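You operate a simulated robot arm through the tools that you are given. There is no shell and no other tool.

The job below is to be done with a simulated robot arm. You get a single attempt, and the scene is never put back.

JOB
Open the fixings drawer, sort the yellow nozzle and wipe up the smear under it.
Fine: sound goes in the drawer, crusted to FAULTY; close the drawer; use the yellow cloth and lay it back. Where these are worked on the way, their far stop is far enough and under half their travel is too little: fixings drawer. What is to be rubbed or washed off counts as gone when no trace of it is left.

It is judged by the outcome, as a careful person would: the job done as asked, and still so three seconds after it is handed in. It fails if anything else is knocked over, pushed out of place, dropped, spilled or broken. Flat cloth is picked up by pressing the open fingertips on it (5 to 10 N) and closing them slowly along it; thin cloth reads only 2 to 8 mm in the jaws.

ROBOT AND FRAMES
A 6-joint arm with a four-finger gripper, fixed in place. Base frame: the origin is on the floor under the middle of its stand, x ahead of it, y to its left, z up. Units: m, degrees, N and s.
With the tool pointing down near the work surface it reaches from about 0.46 to 0.92 m from the base axis. Its first joint turns from -166.0 to 166.0 degrees. Payload 3.43 kg.
The TCP is the grasp point between the finger pads, 0.03 m short of the fingertips. In the tool frame z runs along the fingers and y along their closing line. The gripper opens to 0.12 m; its body begins 0.085 m behind the TCP.
Orientation is that of the tool frame in the base frame, as a unit quaternion [w, x, y, z]. With the fingers straight down and closing along the base's y, the tool's x points along the base's -x, its y along +y and its z along -z.

CONTROLS
- The arm moves only by the tool apply_moves. Its argument "targets" is a list that holds one entry, the list of rows, each a list of 7 numbers: the shift along the base's x, y, z in m, then the turn, a rotation vector about the base's x, y, z in rad, then the closure in counts, from 0 (fully open) to 255 (shut). In form: [[[x, y, z, ax, ay, az, fingers], ...]]. A call has 1 to 20 rows; each row shifts and turns the commanded pose from where the row before left it. Each row takes 0.2 s and may step no farther than 0.05 m and 8.6 degrees from the row before; otherwise, or with a gripper value out of range, the whole call is refused. Where a pose cannot be reached the arm comes as near as it can. A force on the tool above 40 N (or 10 N above the force at the start of the call, whichever is more), or a blocked arm, ends the call early, and 0.2 s more pass. The fingers move at their own pace (about 0.1362 m/s each) and stop on an object; they squeeze with about 44 N. The grip force told is the motor's: it shows also when the fingers shut on nothing. Time passes only in rows, and 0.2 s behind the last, so rows that do not move let the fingers close. The reply holds the time, the measured pose of the TCP, the force on the tool along the base axes, the opening and the grip force, in the units named above and with some noise, with the torque about the TCP (base axes, N m) and any sound that the robot's microphone picked up.
- Cameras (640 x 400 px; columns grow to the right, rows downward): "scene" is fixed at [0.3989, 0.4983, 1.5861]; the picture's right is [-1.00, -0.08, 0.00], its down [-0.04, 0.53, -0.84] and it looks along [0.06, -0.84, -0.54] (base axes); focal length 326 px, centre (320, 200). "wrist" rides on the gripper at [0.071, -0.017, -0.121] in the tool frame; the picture's right is [0.23, 0.97, 0.00], its down [-0.81, 0.19, -0.55] and it looks along [-0.54, 0.13, 0.83] (tool axes); focal length 275 px, centre (320, 200). There is no depth. A picture from a camera that has moved, and an enlarged one, comes with that camera's place and axes in the base frame and with its lens.
- snapshot(camera): a new picture of that camera. The clock stands still meanwhile.
- slide_trunk(by): moves the trunk up (or, below 0, down) by that many m; the arm rides with it, the base frame stays. It gives what a move gives, with no picture.
- enlarge(camera, box): a new picture of the part [left, top, right, bottom] of that camera's present view, enlarged. The clock stands still meanwhile.
- job_done(): hands the job in; it is judged then, once.

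Nothing tells you positions but the pictures and the camera data. Unless the task says otherwise, let go and move clear before handing in.

The tools are called after "Call:" by a JSON object that holds its "api" and its "payload". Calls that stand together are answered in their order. apply_moves: Moves the arm, as the interface text tells. Its arguments: {"type":"object","properties":{"targets":{"type":"array"}},"required":["targets"]} The other tools are called the same way: slide_trunk (by) moves the trunk up or down; snapshot (camera) takes a picture; enlarge (camera, box) takes an enlarged picture of a part of a camera's view; job_done () hands the job in.

At the start:

```text
clock: 0.0
ee_pos: [0.1442, -0.4476, 1.2019]
ee_rot: [0.0, 0.0, 1.0, 0.0]
contact_force: [-0.1, -0.2, 0.2]
moment: [0.02, 0.03, -0.02]
finger_gap: 0.1199
gripper_force: 0.0
trunk travel left (down, up): [-0.175, 0.365]
```

scene: 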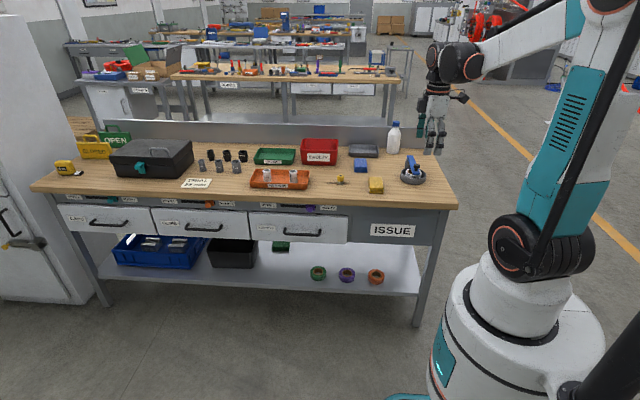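
wrist: 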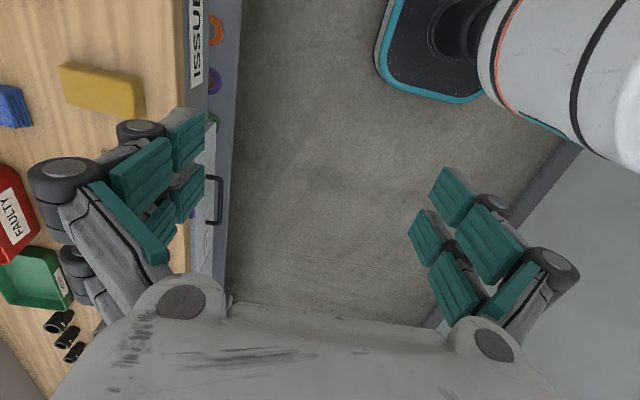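

I see a workbench with three drawers, trays, a yellow nozzle and a yellow cloth near the bench's front right side. I'll look closer before moving anything.

Call:
{"api": "enlarge", "payload": {"camera": "scene", "box": [240, 120, 460, 257]}}

Call:
{"api": "enlarge", "payload": {"camera": "scene", "box": [40, 180, 250, 311]}}

Call:
{"api": "enlarge", "payload": {"camera": "scene", "box": [230, 180, 440, 311]}}

Call:
{"api": "enlarge", "payload": {"camera": "scene", "box": [310, 160, 400, 216]}}

Call:
{"api": "enlarge", "payload": {"camera": "scene", "box": [40, 110, 260, 247]}}

```text
2.91 times, centred on (350, 188) of scene
camera zoom: at [0.3989, 0.4983, 1.5861], right [-1.0, -0.08, 0.0], down [-0.04, 0.53, -0.84], along [0.06, -0.84, -0.54], focal length 949 px, centre (233, 234)
```

zoom: 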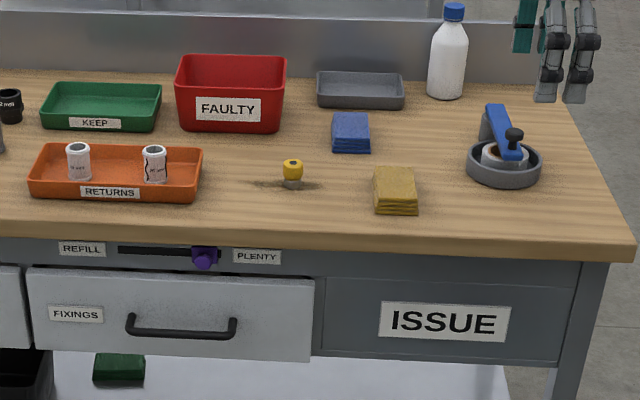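

```text
3.05 times, centred on (145, 246) of scene
camera zoom: at [0.3989, 0.4983, 1.5861], right [-1.0, -0.08, 0.0], down [-0.04, 0.53, -0.84], along [0.06, -0.84, -0.54], focal length 994 px, centre (853, 61)
```

zoom: 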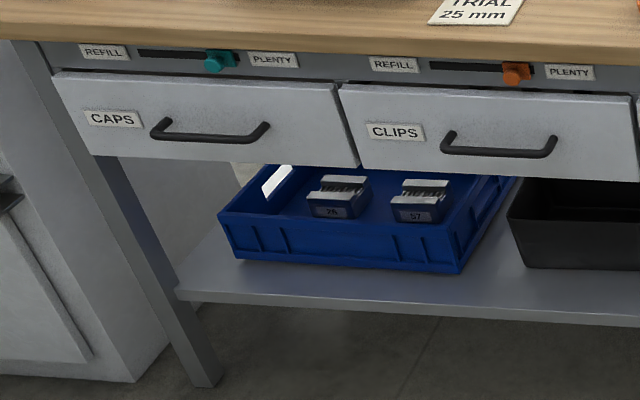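

```text
3.05 times, centred on (335, 246) of scene
camera zoom: at [0.3989, 0.4983, 1.5861], right [-1.0, -0.08, 0.0], down [-0.04, 0.53, -0.84], along [0.06, -0.84, -0.54], focal length 994 px, centre (274, 61)
```

zoom: 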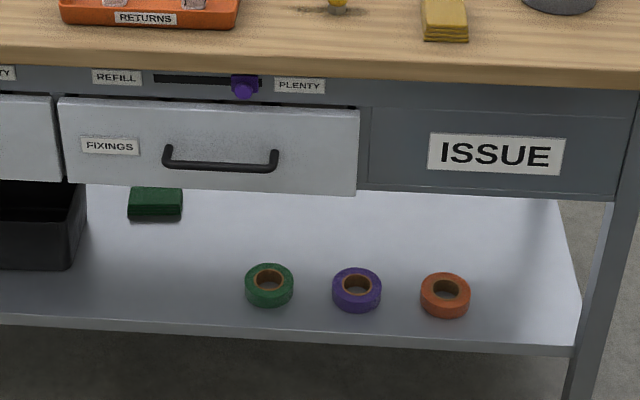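

```text
7.11 times, centred on (355, 188) of scene
camera zoom: at [0.3989, 0.4983, 1.5861], right [-1.0, -0.08, 0.0], down [-0.04, 0.53, -0.84], along [0.06, -0.84, -0.54], focal length 2319 px, centre (71, 285)
```

zoom: 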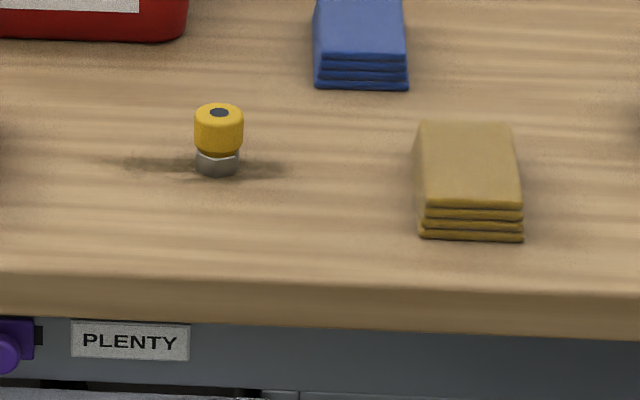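

```text
2.91 times, centred on (150, 178) of scene
camera zoom: at [0.3989, 0.4983, 1.5861], right [-1.0, -0.08, 0.0], down [-0.04, 0.53, -0.84], along [0.06, -0.84, -0.54], focal length 949 px, centre (814, 262)
```

zoom: 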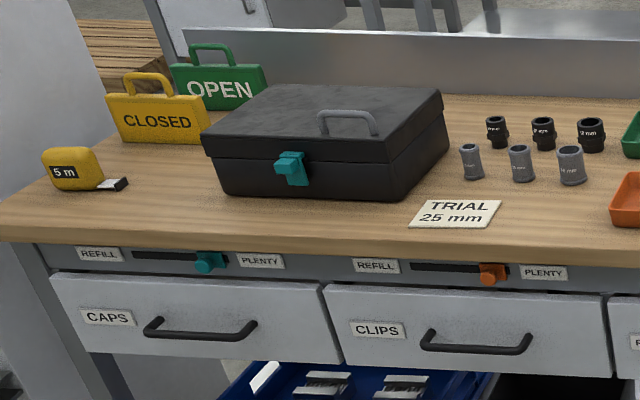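

The nozzle stands about (0.40, -0.72) on the bench with a brown smear under it, and the folded yellow cloth is to its right near (0.24, -0.71). I'll move the wrist camera over to inspect the nozzle and measure the bench.

Call:
{"api": "apply_moves", "payload": {"targets": [[[0.017, -0.038, -0.015, 0, 0, 0, 0], [0.017, -0.038, -0.015, 0, 0, 0, 0], [0.017, -0.038, -0.015, 0, 0, 0, 0], [0.017, -0.038, -0.015, 0, 0, 0, 0], [0.017, -0.038, -0.015, 0, 0, 0, 0], [0.017, -0.038, -0.015, 0, 0, 0, 0], [0.017, -0.038, -0.015, 0, 0, 0, 0], [0.0, 0.0, 0.0, 0, 0, 0, 0]]]}}

Call:
{"api": "snapshot", "payload": {"camera": "wrist"}}

Call:
{"api": "snapshot", "payload": {"camera": "scene"}}

```text
clock: 1.8
ee_pos: [0.2655, -0.7157, 1.0973]
ee_rot: [0.0, 0.0, 1.0, -0.001]
contact_force: [0.3, 0.4, -0.2]
moment: [0.03, 0.02, 0.01]
finger_gap: 0.1201
gripper_force: 0.1
trunk travel left (down, up): [-0.175, 0.365]
```

```text
taken
camera wrist: at [0.194, -0.7324, 1.217], right [-0.23, 0.97, 0.0], down [0.81, 0.19, 0.55], along [0.54, 0.13, -0.83], focal length 275 px, centre (320, 200)
```

wrist: 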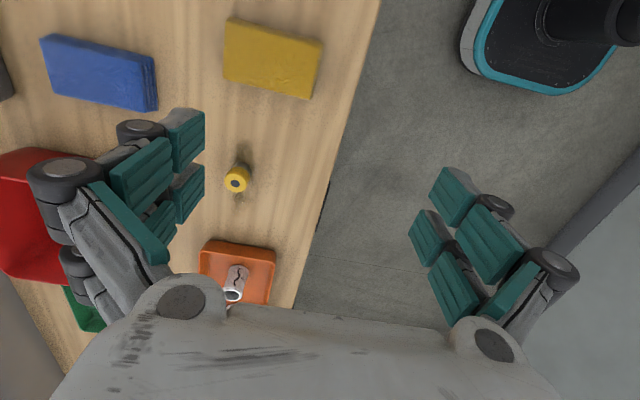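

```text
taken
```

scene: 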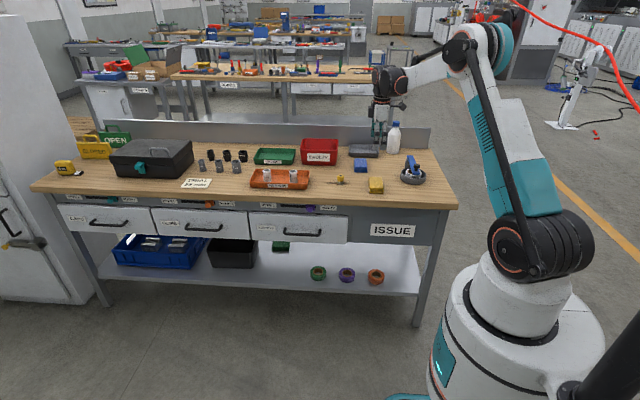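

The wrist view now shows the nozzle clearly at about (0.40, -0.80, top z 0.89). I'll enlarge it to judge whether it is sound or crusted.

Call:
{"api": "enlarge", "payload": {"camera": "wrist", "box": [190, 140, 290, 202]}}

Call:
{"api": "enlarge", "payload": {"camera": "scene", "box": [324, 167, 356, 187]}}

Call:
{"api": "enlarge", "payload": {"camera": "wrist", "box": [190, 0, 370, 112]}}

```text
6.40 times, centred on (240, 171) of wrist
camera zoom: at [0.194, -0.7324, 1.217], right [-0.23, 0.97, 0.0], down [0.81, 0.19, 0.55], along [0.54, 0.13, -0.83], focal length 1762 px, centre (832, 386)
```

zoom: 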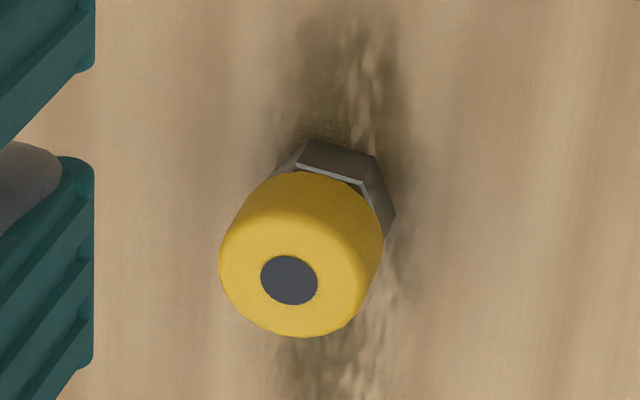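

```text
16.00 times, centred on (340, 177) of scene
camera zoom: at [0.3989, 0.4983, 1.5861], right [-1.0, -0.08, 0.0], down [-0.04, 0.53, -0.84], along [0.06, -0.84, -0.54], focal length 5217 px, centre (0, 568)
```

zoom: 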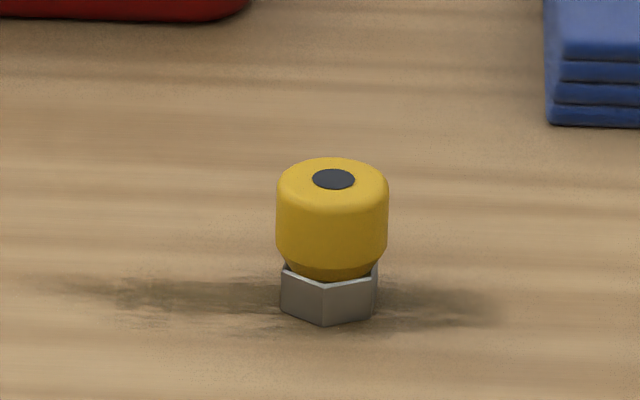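

```text
3.56 times, centred on (280, 56) of wrist
camera zoom: at [0.194, -0.7324, 1.217], right [-0.23, 0.97, 0.0], down [0.81, 0.19, 0.55], along [0.54, 0.13, -0.83], focal length 979 px, centre (462, 712)
```

zoom: 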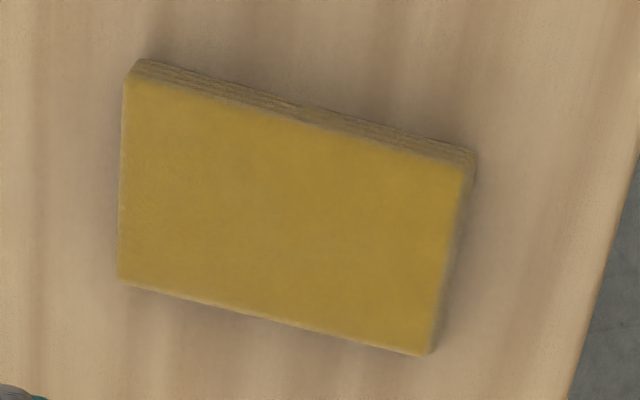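

The sides visible so far (facing +y and -x) look clean, but the back and +x sides are hidden. I'll swing the wrist camera around to see the nozzle from the far left side.

Call:
{"api": "apply_moves", "payload": {"targets": [[[0.0133, -0.0083, -0.0059, 0, 0, 0.147, 0], [0.0133, -0.0083, -0.0059, 0, 0, 0.147, 0], [0.0133, -0.0083, -0.0059, 0, 0, 0.147, 0], [0.0133, -0.0083, -0.0059, 0, 0, 0.147, 0], [0.0133, -0.0083, -0.0059, 0, 0, 0.147, 0], [0.0133, -0.0083, -0.0059, 0, 0, 0.147, 0], [0.0133, -0.0083, -0.0059, 0, 0, 0.147, 0], [0.0133, -0.0083, -0.0059, 0, 0, 0.147, 0], [0.0133, -0.0083, -0.0059, 0, 0, 0.147, 0], [0.0133, -0.0083, -0.0059, 0, 0, 0.147, 0], [0.0133, -0.0083, -0.0059, 0, 0, 0.147, 0], [0.0133, -0.0083, -0.0059, 0, 0, 0.147, 0], [0.0133, -0.0083, -0.0059, 0, 0, 0.147, 0], [0.0133, -0.0083, -0.0059, 0, 0, 0.147, 0], [0.0133, -0.0083, -0.0059, 0, 0, 0.147, 0], [0.0133, -0.0083, -0.0059, 0, 0, 0.147, 0], [0, 0, 0, 0, 0, 0, 0]]]}}

Call:
{"api": "snapshot", "payload": {"camera": "wrist"}}

Call:
{"api": "snapshot", "payload": {"camera": "scene"}}

```text
clock: 5.4
ee_pos: [0.4303, -0.8028, 1.0181]
ee_rot: [0.002, 0.814, -0.581, -0.001]
contact_force: [0.2, 0.4, -0.1]
moment: [-0.04, -0.02, 0.02]
finger_gap: 0.1199
gripper_force: 0.0
out of reach, approached as far as the arm can: row 12, 13, 14, 15, 16
trunk travel left (down, up): [-0.175, 0.365]
```

```text
taken
camera wrist: at [0.4694, -0.8643, 1.139], right [-0.85, -0.53, 0.0], down [-0.44, 0.71, 0.55], along [-0.3, 0.47, -0.83], focal length 275 px, centre (320, 200)
```

wrist: 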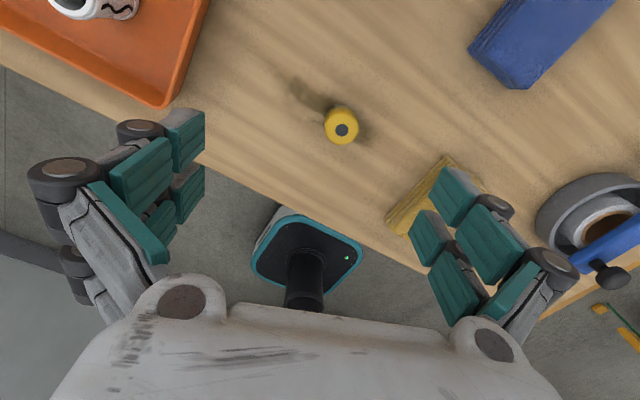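

```text
taken
```

scene: 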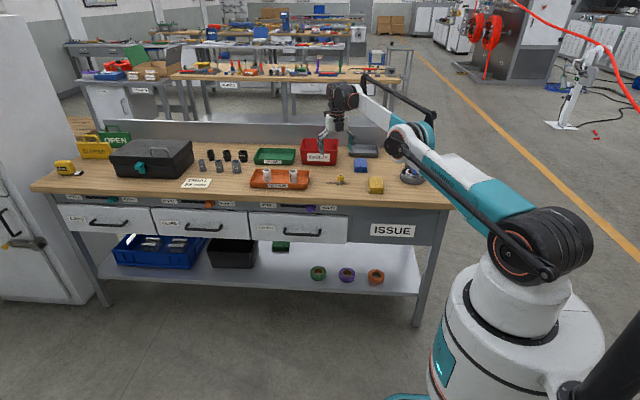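

The arm hit its reach limit but the nozzle's back-left side is now visible. I'll enlarge it.

Call:
{"api": "enlarge", "payload": {"camera": "wrist", "box": [280, 80, 400, 155]}}

Call:
{"api": "enlarge", "payload": {"camera": "wrist", "box": [320, 100, 368, 150]}}

```text
5.33 times, centred on (340, 118) of wrist
camera zoom: at [0.4694, -0.8643, 1.139], right [-0.85, -0.53, 0.0], down [-0.44, 0.71, 0.55], along [-0.3, 0.47, -0.83], focal length 1468 px, centre (213, 640)
```

zoom: 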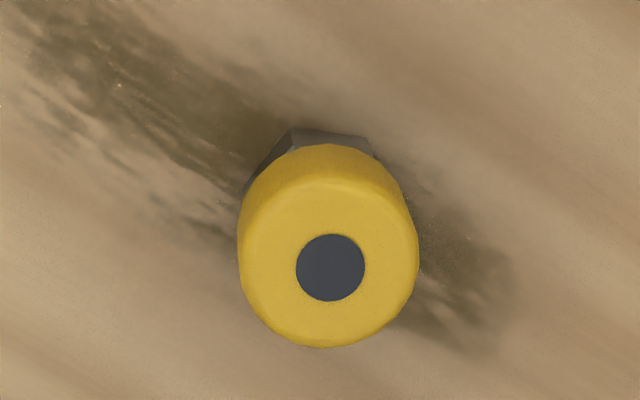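

```text
8.00 times, centred on (344, 125) of wrist
camera zoom: at [0.4694, -0.8643, 1.139], right [-0.85, -0.53, 0.0], down [-0.44, 0.71, 0.55], along [-0.3, 0.47, -0.83], focal length 2202 px, centre (128, 800)
```

zoom: 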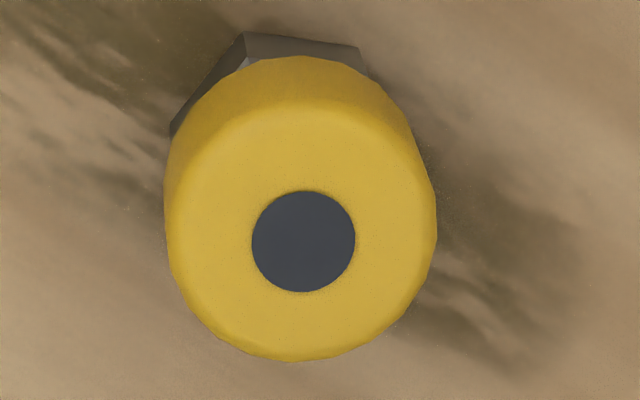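

This oblique view looks clean too, but it is steep. I'll move to look from the back-right (-x, -y) side for the remaining flank.

Call:
{"api": "apply_moves", "payload": {"targets": [[[-0.009, 0.0, -0.002, 0, 0, -0.14, 0], [-0.009, 0.0, -0.002, 0, 0, -0.14, 0], [-0.009, -0.004, -0.002, 0, 0, -0.14, 0], [-0.009, -0.004, -0.004, 0, 0, -0.14, 0], [-0.009, -0.004, -0.004, 0, 0, -0.14, 0], [-0.009, -0.004, -0.004, 0, 0, -0.14, 0], [-0.009, -0.004, -0.004, 0, 0, -0.14, 0], [-0.009, -0.004, -0.004, 0, 0, -0.14, 0], [0, 0, 0, 0, 0, 0, 0]]]}}

Call:
{"api": "snapshot", "payload": {"camera": "wrist"}}

```text
clock: 7.4
ee_pos: [0.3585, -0.8277, 0.9924]
ee_rot: [-0.001, -0.38, 0.925, 0.001]
contact_force: [0.0, -0.5, 0.2]
moment: [0.07, -0.02, -0.02]
finger_gap: 0.12
gripper_force: 0.1
trunk travel left (down, up): [-0.175, 0.365]
```

```text
taken
camera wrist: at [0.3201, -0.8898, 1.1117], right [-0.85, 0.53, 0.0], down [0.44, 0.71, 0.55], along [0.29, 0.47, -0.83], focal length 275 px, centre (320, 200)
```

wrist: 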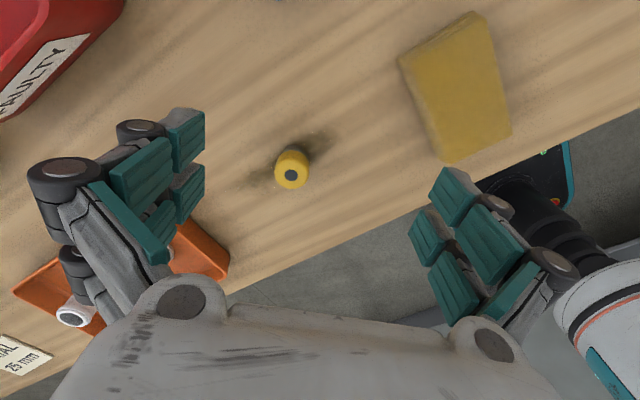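

Call:
{"api": "enlarge", "payload": {"camera": "wrist", "box": [250, 130, 346, 190]}}

Call:
{"api": "enlarge", "payload": {"camera": "wrist", "box": [0, 0, 240, 150]}}

```text
6.67 times, centred on (298, 160) of wrist
camera zoom: at [0.3201, -0.8898, 1.1117], right [-0.85, 0.53, 0.0], down [0.44, 0.71, 0.55], along [0.29, 0.47, -0.83], focal length 1835 px, centre (467, 467)
```

zoom: 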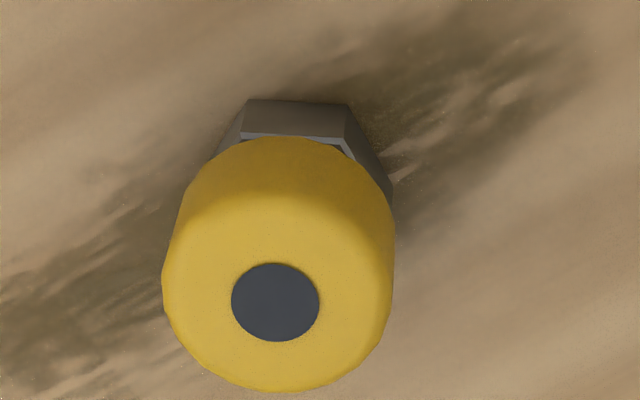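

```text
2.67 times, centred on (120, 75) of wrist
camera zoom: at [0.3201, -0.8898, 1.1117], right [-0.85, 0.53, 0.0], down [0.44, 0.71, 0.55], along [0.29, 0.47, -0.83], focal length 734 px, centre (853, 533)
```

zoom: 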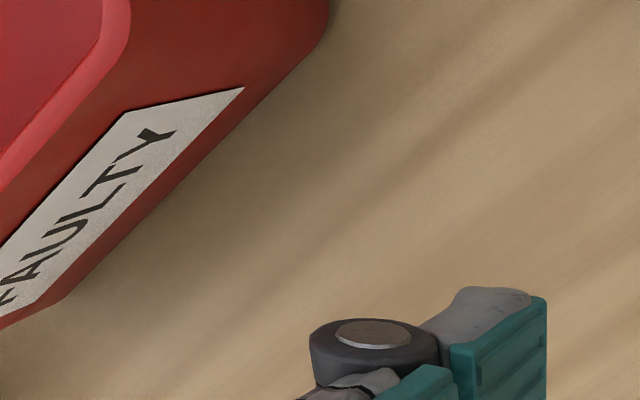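

Every side of the nozzle seen so far is clean; I'll check its underside once lifted. Now I'll bring the arm back off the bench and tilt it toward the drawer front to locate the fixings handle (around x 0.55, y -0.57, z 0.73).

Call:
{"api": "apply_moves", "payload": {"targets": [[[0.0141, 0.0408, 0.005, 0, 0, -0.078, 0], [0.0141, 0.0408, 0.005, 0, 0, -0.078, 0], [0.0141, 0.0408, 0.005, 0, 0, -0.078, 0], [0.0141, 0.0408, 0.005, 0, 0, -0.078, 0], [0.0141, 0.0408, 0.005, 0, 0, -0.078, 0], [0.0141, 0.0408, 0.005, 0, 0, -0.078, 0], [0.0141, 0.0408, 0.0, 0, 0, -0.078, 0], [0.0141, 0.0408, 0.0, 0, 0, -0.078, 0], [0.0141, 0.0408, 0.0, 0, 0, -0.078, 0], [0.0141, 0.0408, 0.0, 0, 0, -0.078, 0], [0, 0, 0, 0, 0, 0, 0]]]}}

Call:
{"api": "snapshot", "payload": {"camera": "scene"}}

```text
clock: 9.8
ee_pos: [0.4986, -0.4182, 1.0207]
ee_rot: [-0.001, 0.001, 1.0, 0.0]
contact_force: [0.0, -0.2, -0.5]
moment: [-0.02, 0.04, -0.01]
finger_gap: 0.12
gripper_force: 0.1
trunk travel left (down, up): [-0.175, 0.365]
```

```text
taken
```

scene: 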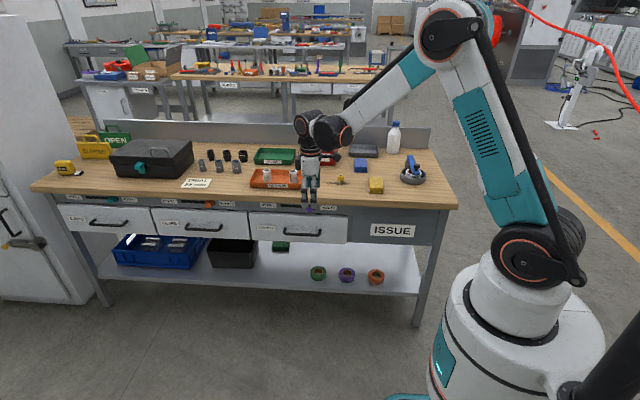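

Next I'll tilt the tool toward the drawer front and look through the wrist camera.

Call:
{"api": "apply_moves", "payload": {"targets": [[[0, 0, -0.01, -0.143, 0, 0, 0], [0, 0, -0.01, -0.143, 0, 0, 0], [0, 0, -0.01, -0.143, 0, 0, 0], [0, 0, -0.01, -0.143, 0, 0, 0], [0, 0, -0.01, -0.143, 0, 0, 0], [0, 0, -0.01, -0.143, 0, 0, 0], [0, 0, -0.01, -0.143, 0, 0, 0], [0, 0, -0.01, -0.143, 0, 0, 0], [0, 0, 0, 0, 0, 0, 0]]]}}

Call:
{"api": "snapshot", "payload": {"camera": "wrist"}}

Call:
{"api": "snapshot", "payload": {"camera": "scene"}}

```text
clock: 11.8
ee_pos: [0.515, -0.4256, 0.9534]
ee_rot: [-0.002, 0.0, 0.842, -0.54]
contact_force: [-0.3, 0.7, -0.3]
moment: [0.01, 0.03, -0.06]
finger_gap: 0.1198
gripper_force: 0.0
out of reach, approached as far as the arm can: row 8
trunk travel left (down, up): [-0.175, 0.365]
```

```text
taken
camera wrist: at [0.4445, -0.322, 1.0199], right [-0.23, 0.41, -0.88], down [0.81, 0.58, 0.05], along [0.53, -0.71, -0.46], focal length 275 px, centre (320, 200)
```

wrist: 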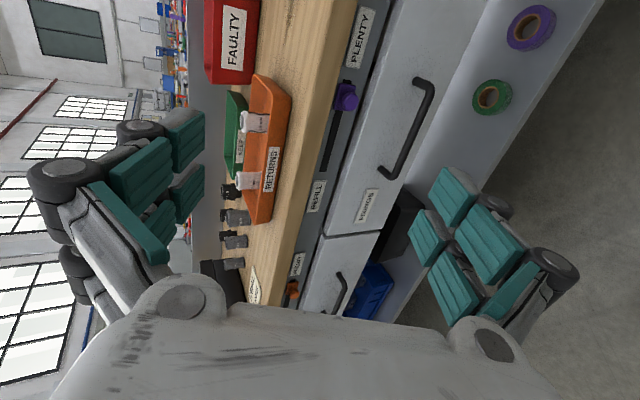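

```text
taken
```

scene: 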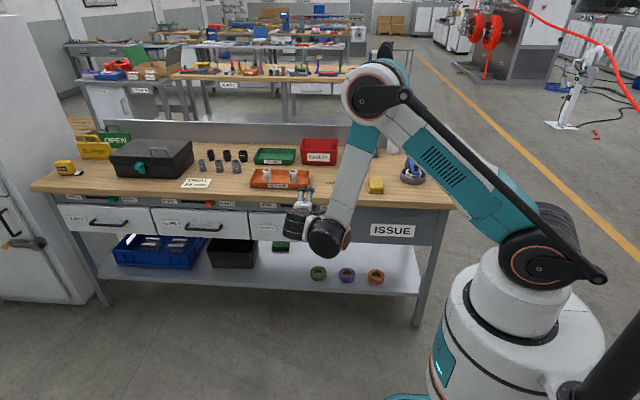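

The handle bar shows in the wrist view, but triangulation with this angle is weak. I'll lower the tool in front of the drawer for a second viewpoint.

Call:
{"api": "apply_moves", "payload": {"targets": [[[0.002, 0, -0.03, 0, 0, 0, 0], [0.002, 0, -0.03, 0, 0, 0, 0], [0.002, 0, -0.03, 0, 0, 0, 0], [0.002, 0, -0.03, 0, 0, 0, 0], [0.002, 0, -0.03, 0, 0, 0, 0], [0.002, 0, -0.03, 0, 0, 0, 0], [0.0, 0, 0, 0, 0, 0, 0]]]}}

Call:
{"api": "snapshot", "payload": {"camera": "wrist"}}

Call:
{"api": "snapshot", "payload": {"camera": "scene"}}

```text
clock: 13.4
ee_pos: [0.5788, -0.4495, 0.7986]
ee_rot: [-0.003, 0.0, 0.842, -0.54]
contact_force: [0.1, -0.1, -0.7]
moment: [-0.03, 0.0, -0.01]
finger_gap: 0.1199
gripper_force: 0.1
out of reach, approached as far as the arm can: row 1, 2, 3, 4, 5, 6
trunk travel left (down, up): [-0.175, 0.365]
```

```text
taken
camera wrist: at [0.5083, -0.3456, 0.8641], right [-0.23, 0.41, -0.88], down [0.81, 0.58, 0.05], along [0.53, -0.71, -0.47], focal length 275 px, centre (320, 200)
```

wrist: 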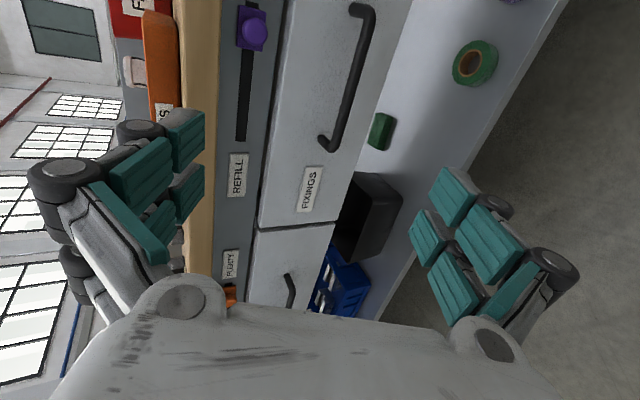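

```text
taken
```

scene: 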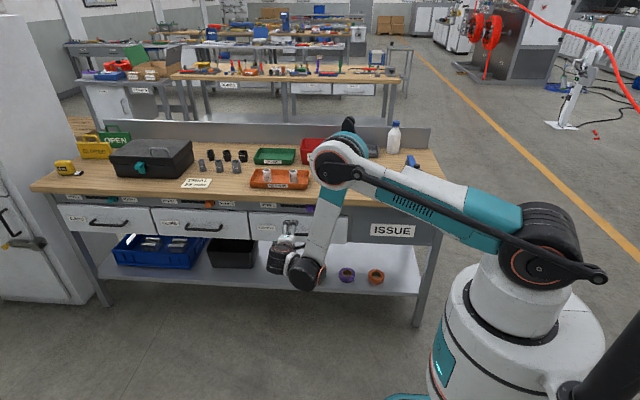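

The tool is being held off by a joint limit rather than distance. I'll probe gently with small rolls about the tool axis to learn which way gives more freedom.

Call:
{"api": "apply_moves", "payload": {"targets": [[[0, 0, 0, 0, -0.127, -0.058, 0], [0, 0, 0, 0, -0.127, -0.058, 0], [0, 0, -0.02, 0, 0, 0, 0]]]}}

```text
clock: 14.2
ee_pos: [0.582, -0.4495, 0.7801]
ee_rot: [0.073, 0.119, 0.833, -0.535]
contact_force: [-0.6, -0.1, -0.2]
moment: [0.05, -0.04, 0.01]
finger_gap: 0.1198
gripper_force: 0.2
trunk travel left (down, up): [-0.175, 0.365]
```

Rolling that way freed it. I'll test more tilt and a lower position.

Call:
{"api": "apply_moves", "payload": {"targets": [[[0, 0, -0.02, -0.1, 0, 0, 0], [0, 0, -0.02, -0.1, 0, 0, 0], [0, 0, 0, -0.1, 0, 0, 0]]]}}

```text
clock: 15.0
ee_pos: [0.5935, -0.4537, 0.8286]
ee_rot: [0.09, 0.105, 0.744, -0.653]
contact_force: [0.8, 0.4, -0.4]
moment: [-0.02, 0.02, -0.02]
finger_gap: 0.1201
gripper_force: 0.1
out of reach, approached as far as the arm can: row 1, 2, 3
trunk travel left (down, up): [-0.175, 0.365]
```

Tilting further pushes the arm off target, so I should work with a smaller tilt. First I'll look from here to measure the handle precisely.

Call:
{"api": "snapshot", "payload": {"camera": "wrist"}}

Call:
{"api": "enlarge", "payload": {"camera": "wrist", "box": [200, 0, 400, 125]}}

```text
taken
camera wrist: at [0.5198, -0.3324, 0.841], right [0.04, 0.13, -0.99], down [0.83, 0.54, 0.11], along [0.55, -0.83, -0.08], focal length 275 px, centre (320, 200)
```

wrist: 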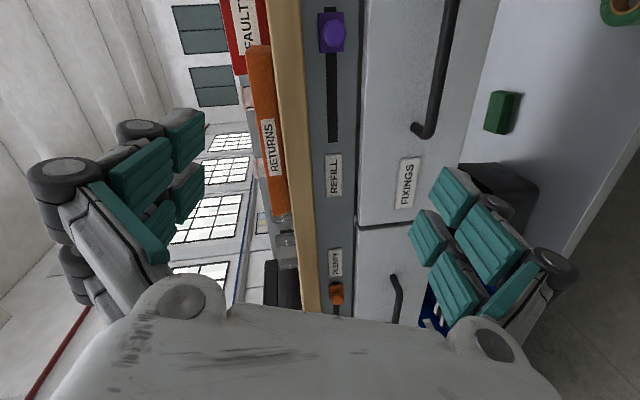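

```text
3.20 times, centred on (300, 62) of wrist
camera zoom: at [0.5198, -0.3324, 0.841], right [0.04, 0.13, -0.99], down [0.83, 0.54, 0.11], along [0.55, -0.83, -0.08], focal length 881 px, centre (384, 640)
```

zoom: 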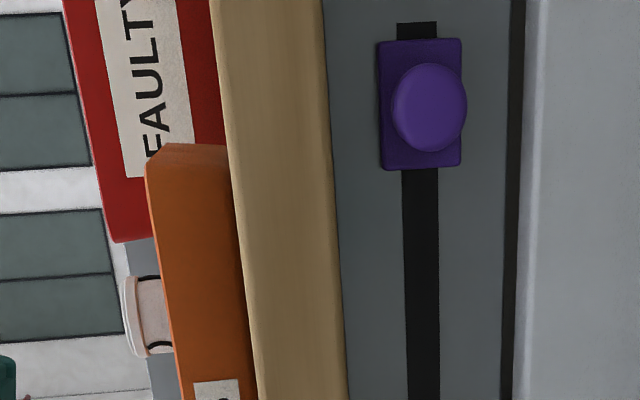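

I now place the handle bar at about y -0.67, z 0.66, x 0.48–0.66, tucked slightly under the bench edge (bench top z ≈ 0.85, edge y ≈ -0.657). Lowering the trunk should ease the wrist angles, so I'll do that with the tool clear in front of the bench.

Call:
{"api": "slide_trunk", "payload": {"by": -0.15}}

Call:
{"api": "snapshot", "payload": {"camera": "scene"}}

Call:
{"api": "snapshot", "payload": {"camera": "wrist"}}

```text
clock: 16.8
ee_pos: [0.5936, -0.4527, 0.6781]
ee_rot: [0.09, 0.104, 0.745, -0.653]
contact_force: [-0.7, -0.1, 0.2]
moment: [0.01, 0.02, 0.04]
finger_gap: 0.1198
gripper_force: 0.0
trunk travel left (down, up): [-0.025, 0.515]
```

```text
taken
```

scene: 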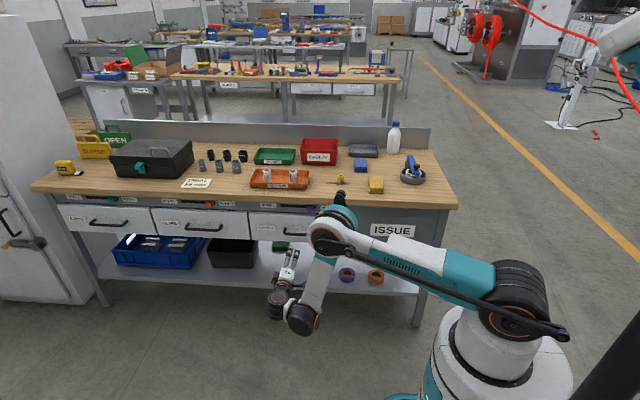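

```text
taken
camera wrist: at [0.5197, -0.3324, 0.6912], right [0.04, 0.13, -0.99], down [0.83, 0.54, 0.11], along [0.55, -0.83, -0.09], focal length 275 px, centre (320, 200)
```

wrist: 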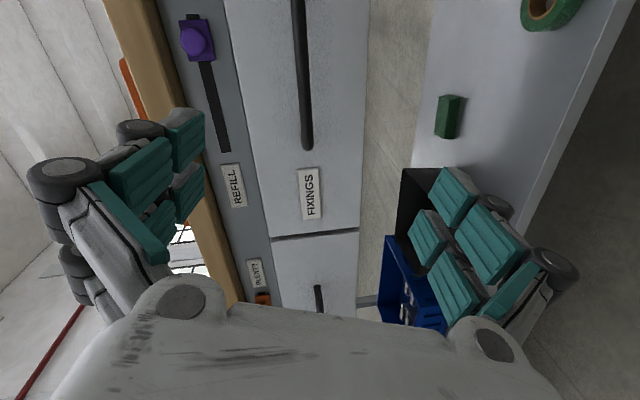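

This gives a clean vertical baseline. I'll enlarge for precise handle measurements.

Call:
{"api": "enlarge", "payload": {"camera": "wrist", "box": [200, 80, 360, 180]}}

Call:
{"api": "enlarge", "payload": {"camera": "wrist", "box": [100, 0, 340, 150]}}

```text
4.00 times, centred on (280, 130) of wrist
camera zoom: at [0.5197, -0.3324, 0.6912], right [0.04, 0.13, -0.99], down [0.83, 0.54, 0.11], along [0.55, -0.83, -0.09], focal length 1101 px, centre (480, 480)
```

zoom: 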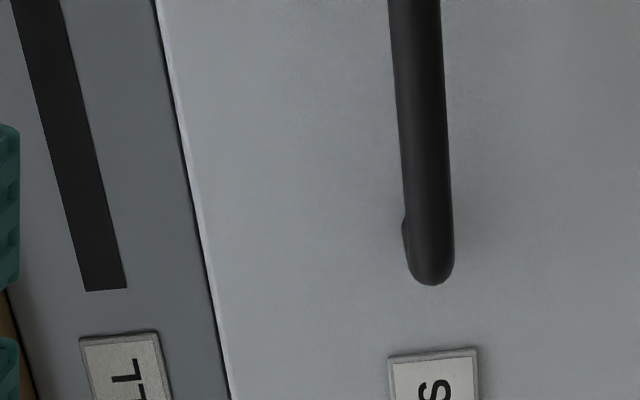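

```text
2.67 times, centred on (220, 75) of wrist
camera zoom: at [0.5197, -0.3324, 0.6912], right [0.04, 0.13, -0.99], down [0.83, 0.54, 0.11], along [0.55, -0.83, -0.09], focal length 734 px, centre (587, 533)
```

zoom: 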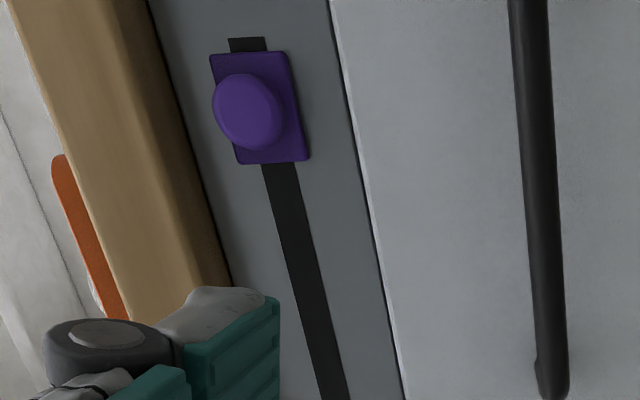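

The bar end is near (0.652, -0.654, 0.67) and the drawer face near y -0.68. I'll unroll the tool, ease the tilt a little and part-close the fingers before approaching.

Call:
{"api": "apply_moves", "payload": {"targets": [[[0, 0, 0, 0.05, 0.093, 0.012, 60], [0, 0, 0, 0.05, 0.093, 0.012, 120], [0, 0, 0, 0.05, 0.093, 0.012, 120], [0, -0.02, 0, 0, 0, 0, 120], [0, 0, 0, 0, 0, 0, 120]]]}}

Call:
{"api": "snapshot", "payload": {"camera": "wrist"}}

```text
clock: 17.9
ee_pos: [0.5917, -0.4736, 0.6766]
ee_rot: [-0.01, 0.005, 0.798, -0.602]
contact_force: [0.3, 0.5, -0.4]
moment: [-0.02, -0.06, -0.03]
finger_gap: 0.0635
gripper_force: 0.1
trunk travel left (down, up): [-0.025, 0.515]
```

```text
taken
camera wrist: at [0.5234, -0.3604, 0.728], right [-0.23, 0.27, -0.93], down [0.82, 0.57, -0.04], along [0.52, -0.78, -0.36], focal length 275 px, centre (320, 200)
```

wrist: 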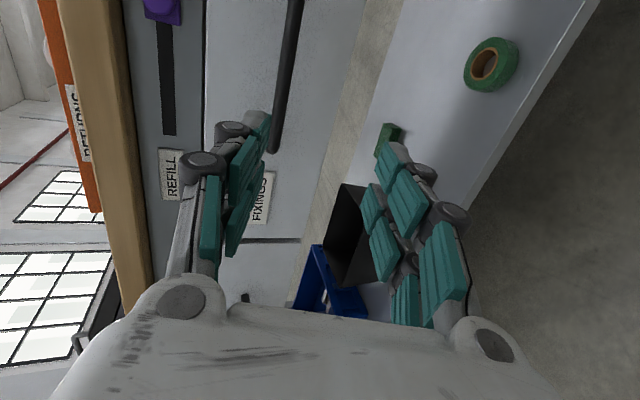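

The tool is at about 74° tilt, level with the bar. I'll advance to just short of the handle, then check.

Call:
{"api": "apply_moves", "payload": {"targets": [[[-0.0053, -0.0245, 0, 0, 0, 0, 120], [-0.0053, -0.0245, 0, 0, 0, 0, 120], [-0.0053, -0.0245, 0, 0, 0, 0, 120], [-0.0053, -0.0245, 0, 0, 0, 0, 120], [-0.0053, -0.0245, 0, 0, 0, 0, 120], [0, 0, 0, 0, 0, 0, 120]]]}}

Call:
{"api": "snapshot", "payload": {"camera": "wrist"}}

Call:
{"api": "enlarge", "payload": {"camera": "scene", "box": [230, 180, 390, 280]}}

```text
clock: 19.4
ee_pos: [0.5674, -0.5957, 0.678]
ee_rot: [-0.01, 0.006, 0.799, -0.601]
contact_force: [-0.3, -1.1, 0.5]
moment: [0.0, -0.03, 0.01]
finger_gap: 0.0634
gripper_force: 0.0
trunk travel left (down, up): [-0.025, 0.515]
```

```text
taken
camera wrist: at [0.4985, -0.4826, 0.7287], right [-0.23, 0.27, -0.93], down [0.82, 0.57, -0.04], along [0.52, -0.78, -0.36], focal length 275 px, centre (320, 200)
```

wrist: 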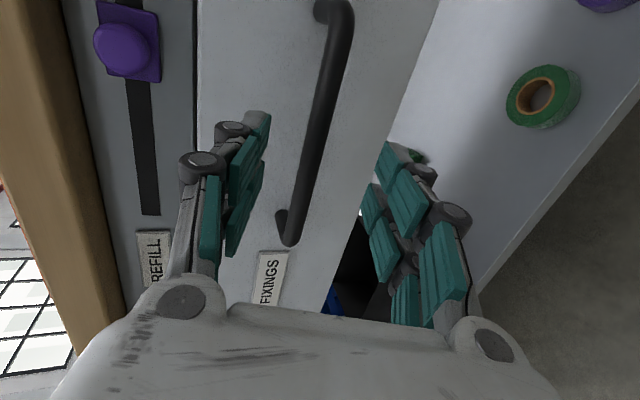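

```text
4.00 times, centred on (310, 230) of scene
camera zoom: at [0.3989, 0.4983, 1.5861], right [-1.0, -0.08, 0.0], down [-0.04, 0.53, -0.84], along [0.06, -0.84, -0.54], focal length 1304 px, centre (360, 80)
```

zoom: 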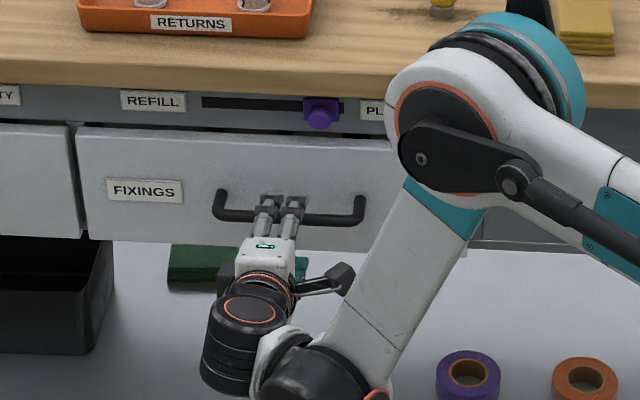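

The bar lies about 58 mm ahead of the grasp point and nearly on the tool axis. I'll narrow the fingers a bit and slide them around the bar, stopping short of the face.

Call:
{"api": "apply_moves", "payload": {"targets": [[[0, -0.009, -0.001, 0, 0, 0, 155], [0, -0.009, -0.001, 0, 0, 0, 155], [0, -0.009, -0.001, 0, 0, 0, 155], [0, -0.008, -0.002, 0, 0, 0, 155], [0, 0, 0, 0, 0, 0, 155]]]}}

Call:
{"api": "snapshot", "payload": {"camera": "wrist"}}

Call:
{"api": "enlarge", "payload": {"camera": "scene", "box": [260, 200, 340, 250]}}

```text
clock: 20.6
ee_pos: [0.5664, -0.6312, 0.6738]
ee_rot: [-0.011, 0.006, 0.798, -0.602]
contact_force: [-0.8, -0.2, -0.3]
moment: [-0.01, -0.01, -0.01]
finger_gap: 0.047
gripper_force: 0.1
trunk travel left (down, up): [-0.025, 0.515]
```

```text
taken
camera wrist: at [0.4983, -0.5173, 0.7248], right [-0.23, 0.27, -0.93], down [0.82, 0.57, -0.04], along [0.52, -0.78, -0.36], focal length 275 px, centre (320, 200)
```

wrist: 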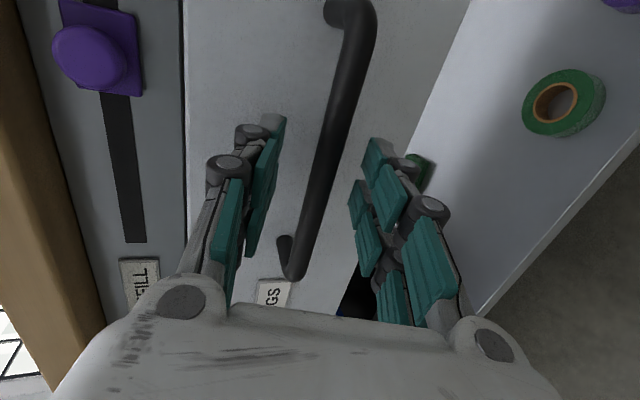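

```text
8.00 times, centred on (300, 225) of scene
camera zoom: at [0.3989, 0.4983, 1.5861], right [-1.0, -0.08, 0.0], down [-0.04, 0.53, -0.84], along [0.06, -0.84, -0.54], focal length 2608 px, centre (480, 0)
```

zoom: 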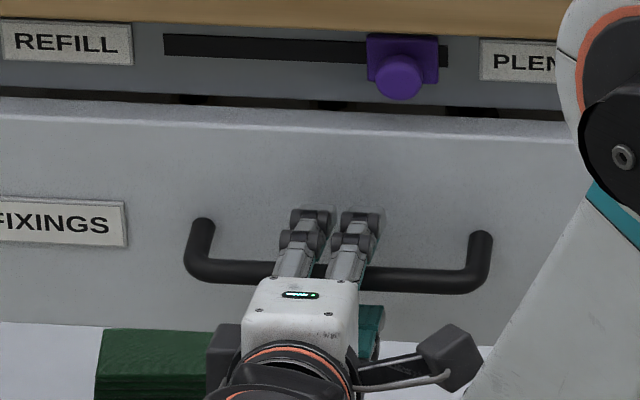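

The bar now lies between the upper and lower fingers. I'll close on it.

Call:
{"api": "apply_moves", "payload": {"targets": [[[0, 0, 0, 0, 0, 0, 200], [0, 0, 0, 0, 0, 0, 255], [0, 0, 0, 0, 0, 0, 255], [0, 0, 0, 0, 0, 0, 255]]]}}

```text
clock: 21.6
ee_pos: [0.5664, -0.6306, 0.6736]
ee_rot: [-0.011, 0.006, 0.799, -0.601]
contact_force: [-5.0, 5.6, -11.1]
moment: [0.19, -0.26, 0.29]
finger_gap: 0.0132
gripper_force: 45.2
trunk travel left (down, up): [-0.025, 0.515]
```

Gripped the bar (13 mm). Now I'll pull the drawer toward +y steadily.

Call:
{"api": "apply_moves", "payload": {"targets": [[[0, 0.005, -0.001, 0, 0, 0, 255], [0, 0.01, -0.001, 0, 0, 0, 255], [0, 0.015, 0, 0, 0, 0, 255], [0, 0.015, 0, 0, 0, 0, 255], [0, 0.015, 0, 0, 0, 0, 255], [0, 0.015, 0, 0, 0, 0, 255], [0, 0, 0, 0, 0, 0, 255]]]}}

Call:
{"api": "enlarge", "payload": {"camera": "scene", "box": [230, 160, 430, 285]}}

```text
clock: 23.1
ee_pos: [0.5665, -0.5543, 0.6738]
ee_rot: [-0.01, 0.003, 0.797, -0.604]
contact_force: [3.3, -0.8, 17.6]
moment: [-0.25, -0.52, -0.08]
finger_gap: 0.0132
gripper_force: 44.9
trunk travel left (down, up): [-0.025, 0.515]
stopped in row 7: the force on the tool passed its limit at 42 N (the readings are from after the stop); the commanded pose is now the measured one
```

```text
3.20 times, centred on (330, 222) of scene
camera zoom: at [0.3989, 0.4983, 1.5861], right [-1.0, -0.08, 0.0], down [-0.04, 0.53, -0.84], along [0.06, -0.84, -0.54], focal length 1043 px, centre (288, 128)
```

zoom: 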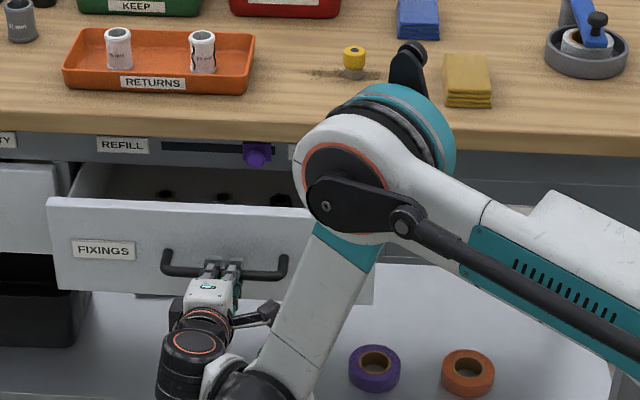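

The drawer has come out about 75 mm. I'll relieve the vertical strain slightly and keep pulling more gently.

Call:
{"api": "apply_moves", "payload": {"targets": [[[0, 0.004, 0.001, 0, 0, 0, 255], [0, 0.008, 0.001, 0, 0, 0, 255], [0, 0.01, 0, 0, 0, 0, 255], [0, 0.01, 0, 0, 0, 0, 255], [0, 0.01, 0, 0, 0, 0, 255], [0, 0.006, 0, 0, 0, 0, 255], [0, 0.003, 0, 0, 0, 0, 255], [0, 0, 0, 0, 0, 0, 255]]]}}

```text
clock: 24.9
ee_pos: [0.5667, -0.5035, 0.6746]
ee_rot: [-0.011, 0.004, 0.798, -0.602]
contact_force: [-9.6, 0.2, -3.3]
moment: [0.06, -0.24, -0.48]
finger_gap: 0.0132
gripper_force: 44.4
trunk travel left (down, up): [-0.025, 0.515]
```

Call:
{"api": "apply_moves", "payload": {"targets": [[[0, 0.005, 0, 0, 0, 0, 255], [0, 0.01, 0, 0, 0, 0, 255], [0, 0.01, 0, 0, 0, 0, 255], [0, 0.01, 0, 0, 0, 0, 255], [0, 0.01, 0, 0, 0, 0, 255], [0, 0.01, 0, 0, 0, 0, 255], [0, 0.005, 0, 0, 0, 0, 255], [0, 0.002, 0, 0, 0, 0, 255], [0, 0, 0, 0, 0, 0, 255]]]}}

Call:
{"api": "snapshot", "payload": {"camera": "scene"}}

```text
clock: 26.2
ee_pos: [0.5762, -0.4586, 0.6726]
ee_rot: [-0.012, 0.006, 0.799, -0.601]
contact_force: [-12.3, 0.3, -6.3]
moment: [0.08, -0.31, 0.72]
finger_gap: 0.0132
gripper_force: 45.2
out of reach, approached as far as the arm can: row 4, 5, 6
trunk travel left (down, up): [-0.025, 0.515]
stopped in row 6: the force on the tool passed its limit at 45 N (the readings are from after the stop); the commanded pose is now the measured one
```

```text
taken
```

scene: 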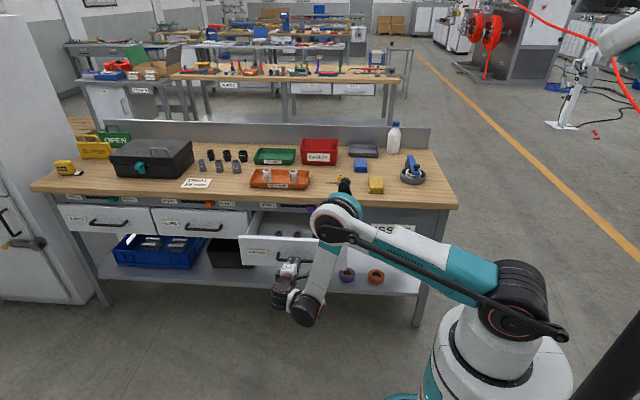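

The drawer is out about 17 cm and the wrist has hit its tilt limit. With the drawer clear of the bench edge I can ease the tilt while holding the bar, then keep pulling.

Call:
{"api": "apply_moves", "payload": {"targets": [[[0, -0.0009, 0.0015, 0.08, 0, 0, 255], [0, -0.0009, 0.0015, 0.08, 0, 0, 255], [0, -0.0009, 0.0015, 0.08, 0, 0, 255], [-0.001, -0.0009, 0.0015, 0.08, 0, 0, 255], [-0.001, -0.0009, 0.0015, 0.08, 0, 0, 255], [0, 0, 0, 0, 0, 0, 255]]]}}

```text
clock: 27.6
ee_pos: [0.5772, -0.4633, 0.68]
ee_rot: [-0.012, 0.002, 0.903, -0.43]
contact_force: [3.4, 0.1, -34.4]
moment: [0.44, -0.64, 0.54]
finger_gap: 0.0135
gripper_force: 45.3
trunk travel left (down, up): [-0.025, 0.515]
```

Tilt is now about 51°. I'll relieve the downward strain and continue pulling.

Call:
{"api": "apply_moves", "payload": {"targets": [[[0, 0, -0.0015, 0, 0, 0, 255], [0, 0, -0.0015, 0, 0, 0, 255], [0, 0, 0, 0, 0, 0, 255]]]}}

```text
clock: 28.4
ee_pos: [0.576, -0.4637, 0.6792]
ee_rot: [-0.01, 0.002, 0.901, -0.433]
contact_force: [24.0, -0.6, 12.1]
moment: [-0.19, 0.25, -0.48]
finger_gap: 0.0133
gripper_force: 45.2
trunk travel left (down, up): [-0.025, 0.515]
```

Call:
{"api": "apply_moves", "payload": {"targets": [[[0.001, 0.004, -0.0005, 0, 0, 0, 255], [0, 0.008, 0, 0, 0, 0, 255], [0, 0.01, 0, 0, 0, 0, 255], [0, 0.01, 0, 0, 0, 0, 255], [0, 0.008, 0, 0, 0, 0, 255], [0, 0.004, 0, 0, 0, 0, 255], [0, 0, 0, 0, 0, 0, 255]]]}}

Call:
{"api": "enlarge", "payload": {"camera": "scene", "box": [200, 160, 400, 285]}}

```text
clock: 29.2
ee_pos: [0.5759, -0.4485, 0.6797]
ee_rot: [-0.01, 0.001, 0.901, -0.434]
contact_force: [9.5, -1.4, 11.4]
moment: [-0.2, 0.41, -0.56]
finger_gap: 0.0132
gripper_force: 44.9
trunk travel left (down, up): [-0.025, 0.515]
stopped in row 3: the force on the tool passed its limit at 40 N (the readings are from after the stop); the commanded pose is now the measured one
```

```text
3.20 times, centred on (300, 222) of scene
camera zoom: at [0.3989, 0.4983, 1.5861], right [-1.0, -0.08, 0.0], down [-0.04, 0.53, -0.84], along [0.06, -0.84, -0.54], focal length 1043 px, centre (384, 128)
```

zoom: 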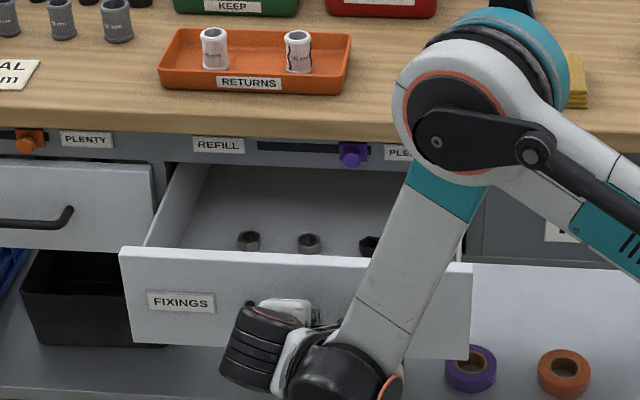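

The drawer is now about 19 cm out and holds hex nuts. I'll pull gently again to see whether it's at its far stop.

Call:
{"api": "apply_moves", "payload": {"targets": [[[-0.001, 0.003, -0.001, 0, 0, 0, 255], [0, 0.004, 0, 0, 0, 0, 255], [0, 0.004, 0, 0, 0, 0, 255], [0, 0.004, 0, 0, 0, 0, 255], [0, 0.004, 0, 0, 0, 0, 255], [0, 0.004, 0, 0, 0, 0, 255], [0, 0.004, 0, 0, 0, 0, 255], [0, 0, 0, 0, 0, 0, 255]]]}}

```text
clock: 30.1
ee_pos: [0.5764, -0.4343, 0.6792]
ee_rot: [-0.01, 0.001, 0.901, -0.433]
contact_force: [5.1, -1.4, 14.1]
moment: [-0.12, 0.08, -0.25]
finger_gap: 0.0129
gripper_force: 44.9
trunk travel left (down, up): [-0.025, 0.515]
stopped in row 4: the force on the tool passed its limit at 42 N (the readings are from after the stop); the commanded pose is now the measured one
```

Call:
{"api": "snapshot", "payload": {"camera": "wrist"}}

Call:
{"api": "enlarge", "payload": {"camera": "scene", "box": [200, 160, 400, 285]}}

```text
taken
camera wrist: at [0.5071, -0.3497, 0.769], right [-0.24, 0.61, -0.76], down [0.82, 0.54, 0.18], along [0.52, -0.58, -0.63], focal length 275 px, centre (320, 200)
```

wrist: 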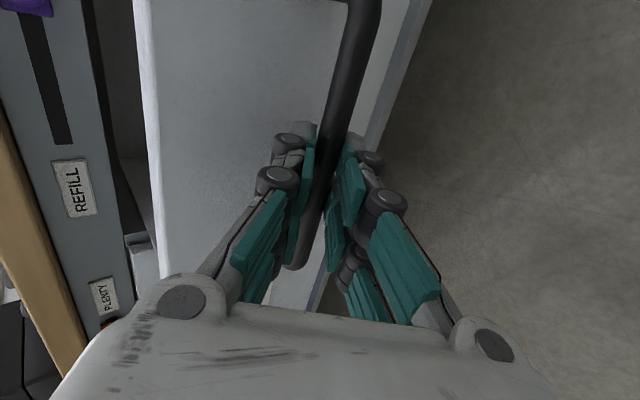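

```text
3.20 times, centred on (300, 222) of scene
camera zoom: at [0.3989, 0.4983, 1.5861], right [-1.0, -0.08, 0.0], down [-0.04, 0.53, -0.84], along [0.06, -0.84, -0.54], focal length 1043 px, centre (384, 128)
```

zoom: 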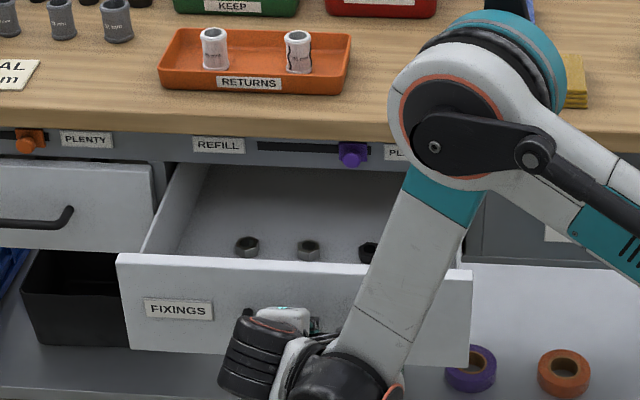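

It is still moving, just with strain in the grip. I'll keep pulling in small steps, relieving the vertical load.

Call:
{"api": "apply_moves", "payload": {"targets": [[[0, 0.001, 0.001, 0, 0, 0, 255], [0, 0.003, 0.0, 0, 0, 0, 255], [0, 0.003, 0, 0, 0, 0, 255], [0, 0.003, 0, 0, 0, 0, 255], [0, 0.003, 0, 0, 0, 0, 255], [0, 0.003, 0, 0, 0, 0, 255], [0, 0.003, 0, 0, 0, 0, 255], [0, 0.003, 0, 0, 0, 0, 255], [0, 0.003, 0, 0, 0, 0, 255], [0, 0.003, 0, 0, 0, 0, 255], [0, 0, 0, 0, 0, 0, 255]]]}}

```text
clock: 32.5
ee_pos: [0.5771, -0.4058, 0.6796]
ee_rot: [-0.01, 0.001, 0.902, -0.432]
contact_force: [4.6, 0.0, 2.7]
moment: [-0.02, -0.61, 0.53]
finger_gap: 0.0132
gripper_force: 45.1
trunk travel left (down, up): [-0.025, 0.515]
```

Call:
{"api": "apply_moves", "payload": {"targets": [[[0, 0.003, 0.0, 0, 0, 0, 255], [0, 0.004, 0.0, 0, 0, 0, 255], [0, 0.004, 0, 0, 0, 0, 255], [0, 0.004, 0, 0, 0, 0, 255], [0, 0.004, 0, 0, 0, 0, 255], [0, 0.004, 0, 0, 0, 0, 255], [0, 0.004, 0, 0, 0, 0, 255], [0, 0.004, 0, 0, 0, 0, 255], [0, 0.004, 0, 0, 0, 0, 255], [0, 0.004, 0, 0, 0, 0, 255], [0, 0.004, 0, 0, 0, 0, 255], [0, 0, 0, 0, 0, 0, 255]]]}}

Call:
{"api": "snapshot", "payload": {"camera": "scene"}}

```text
clock: 35.1
ee_pos: [0.5774, -0.3638, 0.6799]
ee_rot: [-0.01, 0.002, 0.901, -0.433]
contact_force: [-2.2, 0.8, -5.1]
moment: [0.05, 0.36, -0.74]
finger_gap: 0.0131
gripper_force: 45.0
trunk travel left (down, up): [-0.025, 0.515]
```

```text
taken
```

scene: 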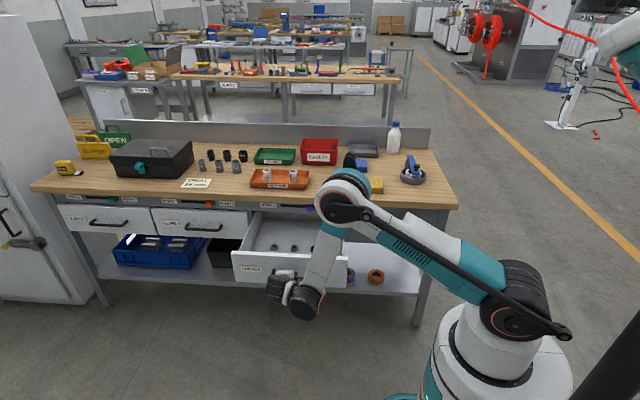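

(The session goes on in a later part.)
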